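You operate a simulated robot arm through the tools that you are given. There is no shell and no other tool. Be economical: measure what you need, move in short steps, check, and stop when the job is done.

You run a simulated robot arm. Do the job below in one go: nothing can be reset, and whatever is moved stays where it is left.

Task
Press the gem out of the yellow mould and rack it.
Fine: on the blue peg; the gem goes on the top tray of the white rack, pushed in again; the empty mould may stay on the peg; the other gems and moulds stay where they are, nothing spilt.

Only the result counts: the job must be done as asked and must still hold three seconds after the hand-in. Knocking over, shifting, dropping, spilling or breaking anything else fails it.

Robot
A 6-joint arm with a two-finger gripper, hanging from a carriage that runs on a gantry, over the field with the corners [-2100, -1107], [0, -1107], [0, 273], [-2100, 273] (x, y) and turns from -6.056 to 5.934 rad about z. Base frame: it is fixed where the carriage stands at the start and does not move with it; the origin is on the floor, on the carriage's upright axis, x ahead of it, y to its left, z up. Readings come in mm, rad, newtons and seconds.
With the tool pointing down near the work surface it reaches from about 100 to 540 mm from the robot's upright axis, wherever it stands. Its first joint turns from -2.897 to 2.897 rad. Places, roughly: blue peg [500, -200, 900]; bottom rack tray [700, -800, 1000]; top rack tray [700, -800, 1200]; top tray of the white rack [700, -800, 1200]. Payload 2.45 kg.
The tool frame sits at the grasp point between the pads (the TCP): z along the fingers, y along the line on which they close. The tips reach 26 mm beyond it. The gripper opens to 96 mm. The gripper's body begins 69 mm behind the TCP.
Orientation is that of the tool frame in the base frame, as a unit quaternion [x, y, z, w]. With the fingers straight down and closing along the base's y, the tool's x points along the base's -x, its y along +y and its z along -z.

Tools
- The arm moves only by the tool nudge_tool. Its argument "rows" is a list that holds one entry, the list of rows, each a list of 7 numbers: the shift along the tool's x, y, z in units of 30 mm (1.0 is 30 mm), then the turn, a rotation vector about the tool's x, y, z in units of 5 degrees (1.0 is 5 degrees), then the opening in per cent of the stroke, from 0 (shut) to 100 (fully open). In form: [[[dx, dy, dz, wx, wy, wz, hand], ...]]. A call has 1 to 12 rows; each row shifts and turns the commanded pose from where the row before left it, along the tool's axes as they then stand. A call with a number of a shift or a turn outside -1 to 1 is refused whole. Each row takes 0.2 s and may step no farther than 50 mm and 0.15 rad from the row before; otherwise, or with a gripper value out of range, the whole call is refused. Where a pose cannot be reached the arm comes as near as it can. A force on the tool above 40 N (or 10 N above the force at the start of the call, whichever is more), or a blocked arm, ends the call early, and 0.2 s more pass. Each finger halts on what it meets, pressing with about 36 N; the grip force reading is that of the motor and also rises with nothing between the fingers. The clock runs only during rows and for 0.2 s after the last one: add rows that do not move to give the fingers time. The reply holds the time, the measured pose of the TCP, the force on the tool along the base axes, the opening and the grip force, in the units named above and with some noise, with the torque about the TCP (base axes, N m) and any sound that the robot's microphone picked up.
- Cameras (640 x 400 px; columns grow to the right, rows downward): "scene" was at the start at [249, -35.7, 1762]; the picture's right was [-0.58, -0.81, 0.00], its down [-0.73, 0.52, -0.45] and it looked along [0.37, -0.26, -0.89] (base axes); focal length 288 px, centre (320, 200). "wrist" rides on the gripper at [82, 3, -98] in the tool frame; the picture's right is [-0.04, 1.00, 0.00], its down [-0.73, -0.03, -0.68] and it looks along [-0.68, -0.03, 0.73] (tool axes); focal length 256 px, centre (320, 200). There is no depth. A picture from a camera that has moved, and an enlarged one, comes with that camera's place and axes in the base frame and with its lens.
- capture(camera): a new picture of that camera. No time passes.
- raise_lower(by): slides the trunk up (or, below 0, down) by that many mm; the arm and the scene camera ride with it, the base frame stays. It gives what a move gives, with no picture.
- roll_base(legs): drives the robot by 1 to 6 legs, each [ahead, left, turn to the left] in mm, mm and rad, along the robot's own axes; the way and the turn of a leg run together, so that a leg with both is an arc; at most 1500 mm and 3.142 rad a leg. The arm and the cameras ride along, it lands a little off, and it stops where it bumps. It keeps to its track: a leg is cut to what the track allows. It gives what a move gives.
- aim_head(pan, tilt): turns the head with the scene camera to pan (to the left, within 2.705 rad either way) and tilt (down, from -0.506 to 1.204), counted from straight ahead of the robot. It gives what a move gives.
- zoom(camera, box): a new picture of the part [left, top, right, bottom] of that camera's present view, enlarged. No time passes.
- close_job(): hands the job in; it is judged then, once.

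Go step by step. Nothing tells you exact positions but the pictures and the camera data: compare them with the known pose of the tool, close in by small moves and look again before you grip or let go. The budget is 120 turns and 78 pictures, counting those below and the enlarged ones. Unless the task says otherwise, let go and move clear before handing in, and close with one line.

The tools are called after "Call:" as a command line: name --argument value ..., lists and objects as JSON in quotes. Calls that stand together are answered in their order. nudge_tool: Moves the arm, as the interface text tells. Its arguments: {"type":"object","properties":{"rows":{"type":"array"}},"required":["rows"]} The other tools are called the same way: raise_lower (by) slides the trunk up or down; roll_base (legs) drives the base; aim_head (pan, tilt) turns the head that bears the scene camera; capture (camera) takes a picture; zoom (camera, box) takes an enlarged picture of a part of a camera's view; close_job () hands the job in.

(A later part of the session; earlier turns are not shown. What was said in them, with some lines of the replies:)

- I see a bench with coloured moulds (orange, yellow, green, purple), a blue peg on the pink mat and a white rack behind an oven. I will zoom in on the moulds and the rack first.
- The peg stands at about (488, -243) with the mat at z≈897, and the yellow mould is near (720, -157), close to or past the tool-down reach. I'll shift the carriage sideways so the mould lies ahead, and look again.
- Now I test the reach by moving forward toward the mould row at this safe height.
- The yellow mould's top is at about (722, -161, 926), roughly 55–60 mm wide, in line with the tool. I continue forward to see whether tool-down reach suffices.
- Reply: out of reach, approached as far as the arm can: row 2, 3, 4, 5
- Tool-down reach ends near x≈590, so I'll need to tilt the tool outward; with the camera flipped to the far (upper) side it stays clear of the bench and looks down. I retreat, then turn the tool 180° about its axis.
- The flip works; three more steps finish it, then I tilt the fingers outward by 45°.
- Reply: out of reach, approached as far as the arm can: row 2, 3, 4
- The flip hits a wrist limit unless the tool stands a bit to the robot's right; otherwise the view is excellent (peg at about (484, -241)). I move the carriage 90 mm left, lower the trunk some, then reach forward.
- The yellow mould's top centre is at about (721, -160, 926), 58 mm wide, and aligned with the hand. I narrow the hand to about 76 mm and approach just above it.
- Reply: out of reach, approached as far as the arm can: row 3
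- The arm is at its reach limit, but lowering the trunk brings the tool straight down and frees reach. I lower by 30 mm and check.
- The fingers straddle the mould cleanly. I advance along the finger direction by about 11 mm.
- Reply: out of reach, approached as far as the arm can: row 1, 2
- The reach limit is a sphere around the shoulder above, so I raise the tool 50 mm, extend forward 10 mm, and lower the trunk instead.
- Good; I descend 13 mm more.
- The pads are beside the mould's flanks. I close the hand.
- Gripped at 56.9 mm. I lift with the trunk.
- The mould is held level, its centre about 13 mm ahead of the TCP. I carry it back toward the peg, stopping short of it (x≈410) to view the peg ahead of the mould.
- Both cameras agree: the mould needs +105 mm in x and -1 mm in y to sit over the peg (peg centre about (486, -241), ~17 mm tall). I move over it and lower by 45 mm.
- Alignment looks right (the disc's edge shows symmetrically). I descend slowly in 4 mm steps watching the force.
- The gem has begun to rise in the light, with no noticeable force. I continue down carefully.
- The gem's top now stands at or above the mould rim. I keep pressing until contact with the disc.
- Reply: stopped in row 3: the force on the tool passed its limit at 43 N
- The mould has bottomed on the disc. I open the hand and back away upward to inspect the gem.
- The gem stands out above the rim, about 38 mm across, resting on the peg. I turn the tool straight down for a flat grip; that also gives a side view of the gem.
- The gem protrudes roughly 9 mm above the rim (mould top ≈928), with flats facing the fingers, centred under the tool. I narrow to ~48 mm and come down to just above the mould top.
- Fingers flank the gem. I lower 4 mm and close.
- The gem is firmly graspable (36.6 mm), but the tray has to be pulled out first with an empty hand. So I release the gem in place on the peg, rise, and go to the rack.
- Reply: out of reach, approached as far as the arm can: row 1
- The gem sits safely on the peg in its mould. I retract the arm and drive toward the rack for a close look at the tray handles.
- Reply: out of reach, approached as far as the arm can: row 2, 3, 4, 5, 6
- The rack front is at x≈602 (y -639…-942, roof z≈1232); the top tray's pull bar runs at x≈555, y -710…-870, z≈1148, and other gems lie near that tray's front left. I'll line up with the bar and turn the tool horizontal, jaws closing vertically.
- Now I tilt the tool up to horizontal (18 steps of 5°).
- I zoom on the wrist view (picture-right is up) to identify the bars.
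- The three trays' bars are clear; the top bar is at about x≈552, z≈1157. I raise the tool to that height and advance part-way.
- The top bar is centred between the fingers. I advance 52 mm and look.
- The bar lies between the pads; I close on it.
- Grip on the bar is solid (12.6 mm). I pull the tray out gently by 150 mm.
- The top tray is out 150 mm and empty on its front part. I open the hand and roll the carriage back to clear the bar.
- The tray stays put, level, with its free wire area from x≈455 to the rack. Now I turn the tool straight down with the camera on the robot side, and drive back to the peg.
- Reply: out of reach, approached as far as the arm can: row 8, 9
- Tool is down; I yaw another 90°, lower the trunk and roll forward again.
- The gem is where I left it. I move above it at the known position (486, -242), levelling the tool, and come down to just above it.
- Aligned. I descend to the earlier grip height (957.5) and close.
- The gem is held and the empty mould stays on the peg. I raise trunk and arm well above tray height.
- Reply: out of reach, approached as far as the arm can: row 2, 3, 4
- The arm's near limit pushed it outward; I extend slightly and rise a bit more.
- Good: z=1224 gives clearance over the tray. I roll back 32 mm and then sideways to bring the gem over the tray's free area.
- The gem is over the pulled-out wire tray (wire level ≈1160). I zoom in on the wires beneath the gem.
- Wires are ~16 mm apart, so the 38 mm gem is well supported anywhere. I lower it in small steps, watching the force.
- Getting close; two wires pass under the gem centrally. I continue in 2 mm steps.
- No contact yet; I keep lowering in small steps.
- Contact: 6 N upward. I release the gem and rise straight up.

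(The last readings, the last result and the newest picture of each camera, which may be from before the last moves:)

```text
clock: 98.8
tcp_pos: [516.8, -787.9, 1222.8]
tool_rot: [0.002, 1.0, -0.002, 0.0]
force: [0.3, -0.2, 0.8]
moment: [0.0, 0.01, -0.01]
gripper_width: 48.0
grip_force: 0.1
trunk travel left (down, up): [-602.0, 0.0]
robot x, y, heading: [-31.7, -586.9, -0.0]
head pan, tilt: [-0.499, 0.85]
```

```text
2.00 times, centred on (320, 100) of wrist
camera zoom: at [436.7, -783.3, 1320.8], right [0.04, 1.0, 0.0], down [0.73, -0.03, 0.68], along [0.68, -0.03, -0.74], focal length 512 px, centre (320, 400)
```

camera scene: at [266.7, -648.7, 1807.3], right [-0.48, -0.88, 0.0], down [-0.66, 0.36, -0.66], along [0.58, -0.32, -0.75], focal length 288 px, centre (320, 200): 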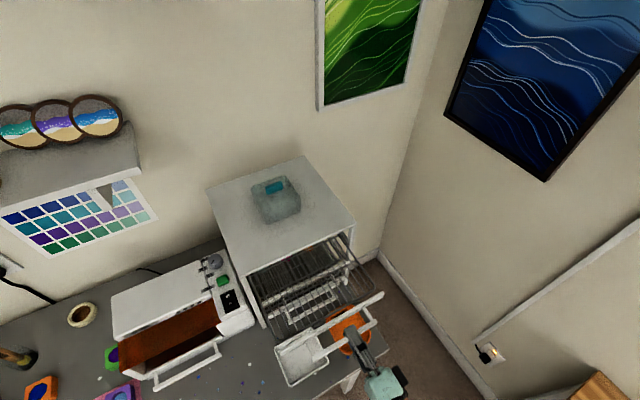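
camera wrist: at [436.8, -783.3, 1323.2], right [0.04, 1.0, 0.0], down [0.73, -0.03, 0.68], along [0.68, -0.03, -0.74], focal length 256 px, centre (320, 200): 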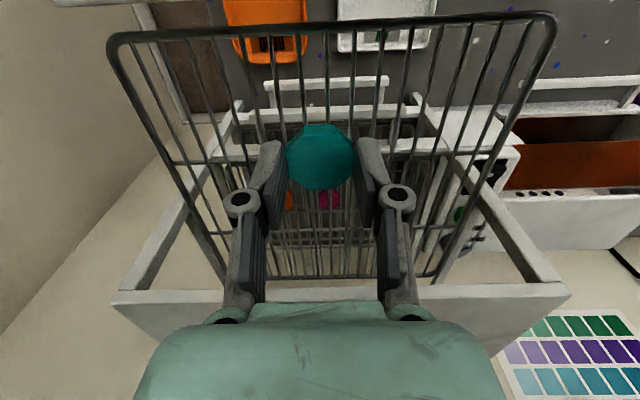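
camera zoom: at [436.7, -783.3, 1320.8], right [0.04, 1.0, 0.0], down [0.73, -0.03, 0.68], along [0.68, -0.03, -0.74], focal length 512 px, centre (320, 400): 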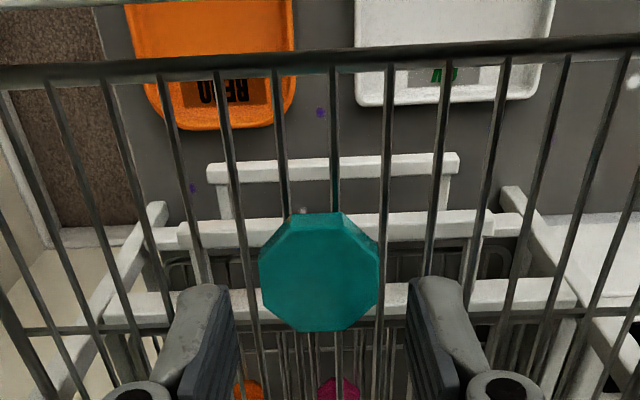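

The gem rests flat on the tray. Now I roll back, lower the fingers in front of the tray's bar, and check before pushing.

Call:
roll_base --legs '[[-170, 0, 0]]'

Call:
nudge_tool --rows '[[[0, 0, 0.9, 0, 0, 0, 50], [0, 0, 0.9, 0, 0, 0, 50], [0, 0, 0, 0, 0, 0, 50]]]'

Call:
capture --camera "wrist"

```text
clock: 100.2
tcp_pos: [348.5, -786.9, 1221.2]
tool_rot: [0.002, 1.0, -0.002, -0.001]
force: [0.0, 0.4, -0.2]
moment: [0.03, -0.03, 0.01]
gripper_width: 47.9
grip_force: 0.1
trunk travel left (down, up): [-602.0, 0.0]
robot x, y, heading: [-203.7, -583.5, -0.003]
head pan, tilt: [-0.499, 0.85]
```

```text
clock: 101.0
tcp_pos: [347.2, -787.5, 1166.3]
tool_rot: [0.002, 1.0, -0.002, -0.001]
force: [0.5, 0.0, -0.1]
moment: [-0.01, 0.0, -0.02]
gripper_width: 48.1
grip_force: 0.0
trunk travel left (down, up): [-602.0, 0.0]
robot x, y, heading: [-206.2, -587.5, -0.006]
head pan, tilt: [-0.499, 0.85]
```

```text
13 pictures are left
camera wrist: at [266.8, -783.2, 1266.2], right [0.04, 1.0, 0.0], down [0.73, -0.03, 0.68], along [0.68, -0.03, -0.73], focal length 256 px, centre (320, 200)
```

wrist: 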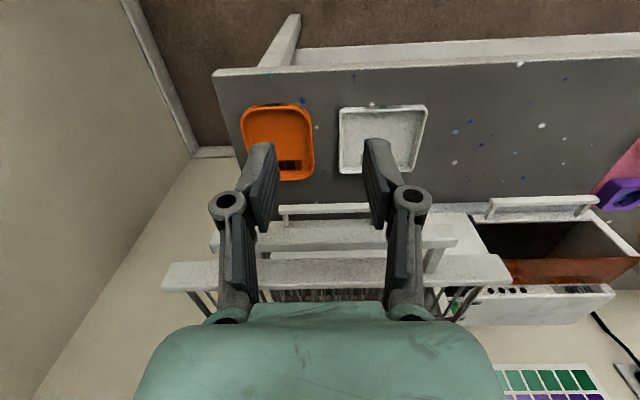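

The top bar (x≈400) is just ahead of the fingers, as planned. I push gently with short base legs.

Call:
roll_base --legs '[[34, 0, 0], [12, 0, 0], [15, 0, 0], [20, 0, 0], [20, 0, 0], [20, 0, 0]]'

Call:
zoom --camera "wrist" --box '[160, 100, 480, 300]'

```text
clock: 103.8
tcp_pos: [466.9, -788.0, 1166.7]
tool_rot: [0.003, 1.0, -0.001, -0.001]
force: [0.5, -1.3, -0.2]
moment: [0.0, -0.01, -0.01]
gripper_width: 48.2
grip_force: 0.1
trunk travel left (down, up): [-602.0, 0.0]
robot x, y, heading: [-77.1, -587.1, -0.003]
head pan, tilt: [-0.499, 0.85]
```

```text
2.00 times, centred on (320, 200) of wrist
camera zoom: at [387.2, -783.6, 1266.4], right [0.04, 1.0, 0.0], down [0.73, -0.03, 0.68], along [0.68, -0.03, -0.74], focal length 512 px, centre (320, 200)
```

zoom: 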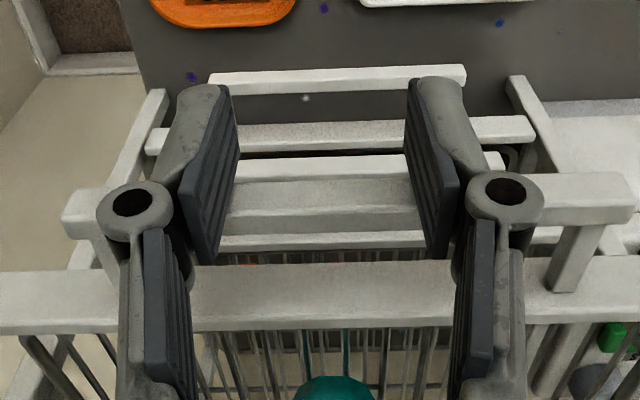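

The bar is against the fingers and the gem rides along quietly. I keep pushing, another 55 mm in short legs.

Call:
roll_base --legs '[[15, 0, 0], [15, 0, 0], [15, 0, 0], [10, 0, 0]]'

```text
clock: 105.6
tcp_pos: [523.7, -789.1, 1166.6]
tool_rot: [0.001, 1.0, -0.002, 0.0]
force: [-0.4, -0.2, -0.4]
moment: [-0.01, 0.0, -0.03]
gripper_width: 48.1
grip_force: 0.1
trunk travel left (down, up): [-602.0, 0.0]
robot x, y, heading: [-26.9, -585.6, -0.006]
head pan, tilt: [-0.499, 0.85]
```

Nearly in. I finish with small arm pushes, watching for the stop.

Call:
nudge_tool --rows '[[[-0.1, 0, 0, 0, 0, 0, 50], [-0.1, 0, 0, 0, 0, 0, 50], [-0.1, 0, 0, 0, 0, 0, 50]]]'

Call:
zoom --camera "wrist" --box '[160, 100, 480, 300]'

```text
clock: 106.4
tcp_pos: [533.0, -788.7, 1166.9]
tool_rot: [0.003, 1.0, -0.003, -0.001]
force: [-1.8, 0.5, 0.6]
moment: [0.01, -0.02, 0.06]
gripper_width: 48.2
grip_force: 0.1
trunk travel left (down, up): [-602.0, 0.0]
robot x, y, heading: [-25.6, -587.9, -0.003]
head pan, tilt: [-0.499, 0.85]
```

```text
2.00 times, centred on (320, 200) of wrist
camera zoom: at [451.5, -783.8, 1266.4], right [0.04, 1.0, 0.0], down [0.73, -0.03, 0.68], along [0.68, -0.03, -0.73], focal length 512 px, centre (320, 200)
```

zoom: 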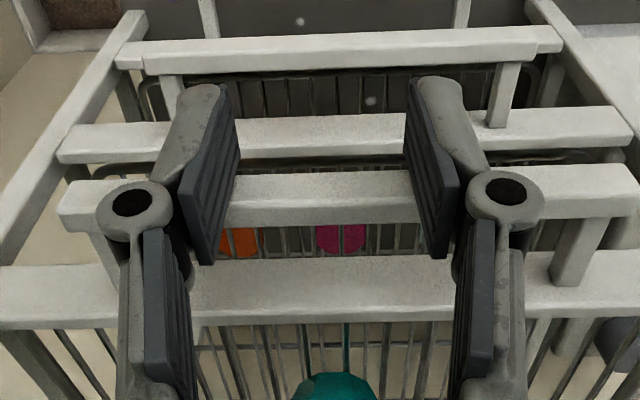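

The bar's still moving freely; a few more millimetres until it stops.

Call:
nudge_tool --rows '[[[-0.08, 0, 0, 0, 0, 0, 50], [-0.08, 0, 0, 0, 0, 0, 50], [-0.08, 0, 0, 0, 0, 0, 50]]]'

```text
clock: 107.3
tcp_pos: [534.1, -785.5, 1163.6]
tool_rot: [0.001, 1.0, 0.003, -0.009]
force: [-15.6, 8.1, 0.1]
moment: [-0.63, -1.08, 0.0]
gripper_width: 28.3
grip_force: 10.4
trunk travel left (down, up): [-602.0, 0.0]
robot x, y, heading: [-24.0, -588.7, -0.004]
head pan, tilt: [-0.499, 0.85]
stopped in row 3: the force on the tool passed its limit at 44 N (the readings are from after the stop); the commanded pose is now the measured one
```

The tray hit its stop at x≈534, matching its original position. I back off and look.

Call:
nudge_tool --rows '[[[0.2, 0, 0, 0, 0, 0, 50], [0.3, 0, 0, 0, 0, 0, 50], [0, 0, 0, 0, 0, 0, 50]]]'

Call:
roll_base --legs '[[-200, 0, 0]]'

Call:
capture --camera "scene"

Call:
capture --camera "wrist"

```text
clock: 108.1
tcp_pos: [520.5, -789.2, 1166.5]
tool_rot: [0.002, 1.0, 0.0, -0.004]
force: [-0.3, 0.4, 0.1]
moment: [0.02, 0.02, -0.01]
gripper_width: 48.0
grip_force: 0.1
trunk travel left (down, up): [-602.0, 0.0]
robot x, y, heading: [-28.3, -588.7, -0.005]
head pan, tilt: [-0.499, 0.85]
```

```text
clock: 109.7
tcp_pos: [324.3, -787.0, 1166.8]
tool_rot: [0.001, 1.0, -0.001, -0.005]
force: [-0.3, -0.8, -0.2]
moment: [0.01, 0.02, -0.02]
gripper_width: 48.2
grip_force: 0.1
trunk travel left (down, up): [-602.0, 0.0]
robot x, y, heading: [-227.2, -587.1, 0.0]
head pan, tilt: [-0.499, 0.85]
```

```text
10 pictures are left
camera scene: at [41.0, -624.4, 1807.0], right [-0.48, -0.88, 0.0], down [-0.66, 0.36, -0.66], along [0.58, -0.32, -0.75], focal length 288 px, centre (320, 200)
```

scene: 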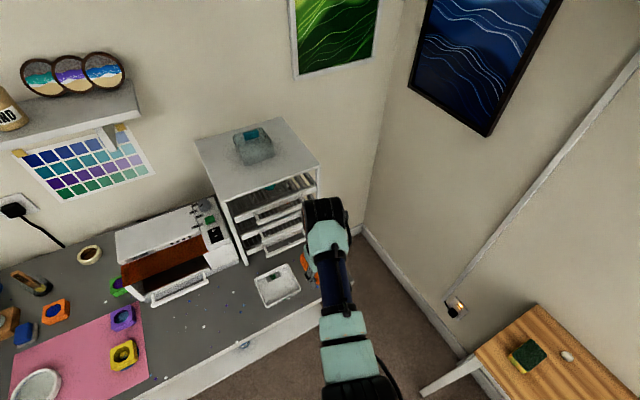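

```text
9 pictures are left
camera wrist: at [243.0, -782.9, 1266.6], right [0.04, 1.0, 0.0], down [0.74, -0.03, 0.67], along [0.67, -0.03, -0.74], focal length 256 px, centre (320, 200)
```

wrist: 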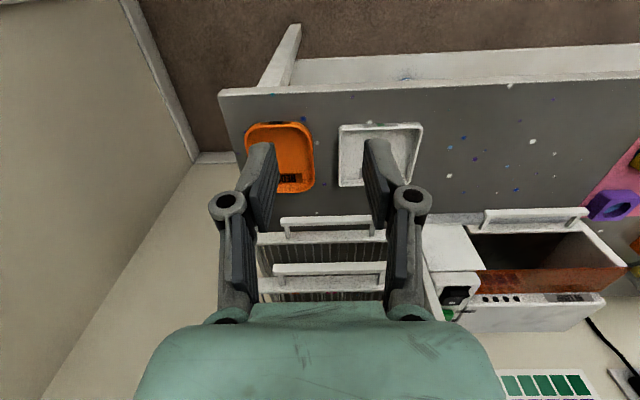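

Everything else looks undisturbed; I zoom in on the rack to confirm the top tray is flush and the gem is on it.

Call:
zoom --camera "scene" --box '[190, 160, 334, 250]'

Call:
zoom --camera "scene" --box '[0, 260, 192, 380]'

```text
4.44 times, centred on (262, 205) of scene
camera zoom: at [41.0, -624.4, 1807.0], right [-0.48, -0.88, 0.0], down [-0.66, 0.36, -0.66], along [0.58, -0.32, -0.75], focal length 1278 px, centre (578, 178)
```

zoom: 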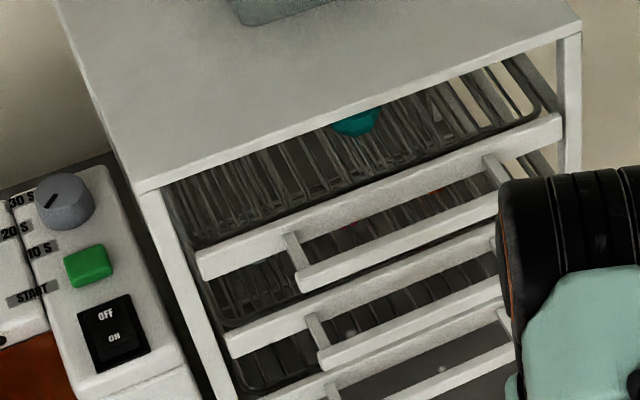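

```text
3.33 times, centred on (96, 320) of scene
camera zoom: at [41.0, -624.4, 1807.0], right [-0.48, -0.88, 0.0], down [-0.66, 0.36, -0.66], along [0.58, -0.32, -0.75], focal length 959 px, centre (1067, -200)
```

zoom: 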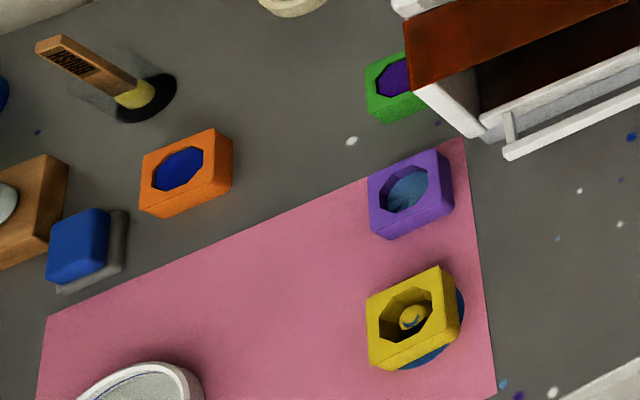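

The top tray is flush with the other trays, the teal gem lies on it, and the empty yellow mould sits on the peg with everything else in place. The hand is clear, so I hand in.

Call:
close_job

```text
The job is handed in.
```

The job is handed in: the gem from the yellow mould is on the top tray of the white rack, the tray is pushed back in to its stop, and the empty mould is still on the blue peg. The final pictures showed the other gems, moulds and bench items undisturbed, nothing spilt and the hand clear; the hand-in reply gave no verdict.
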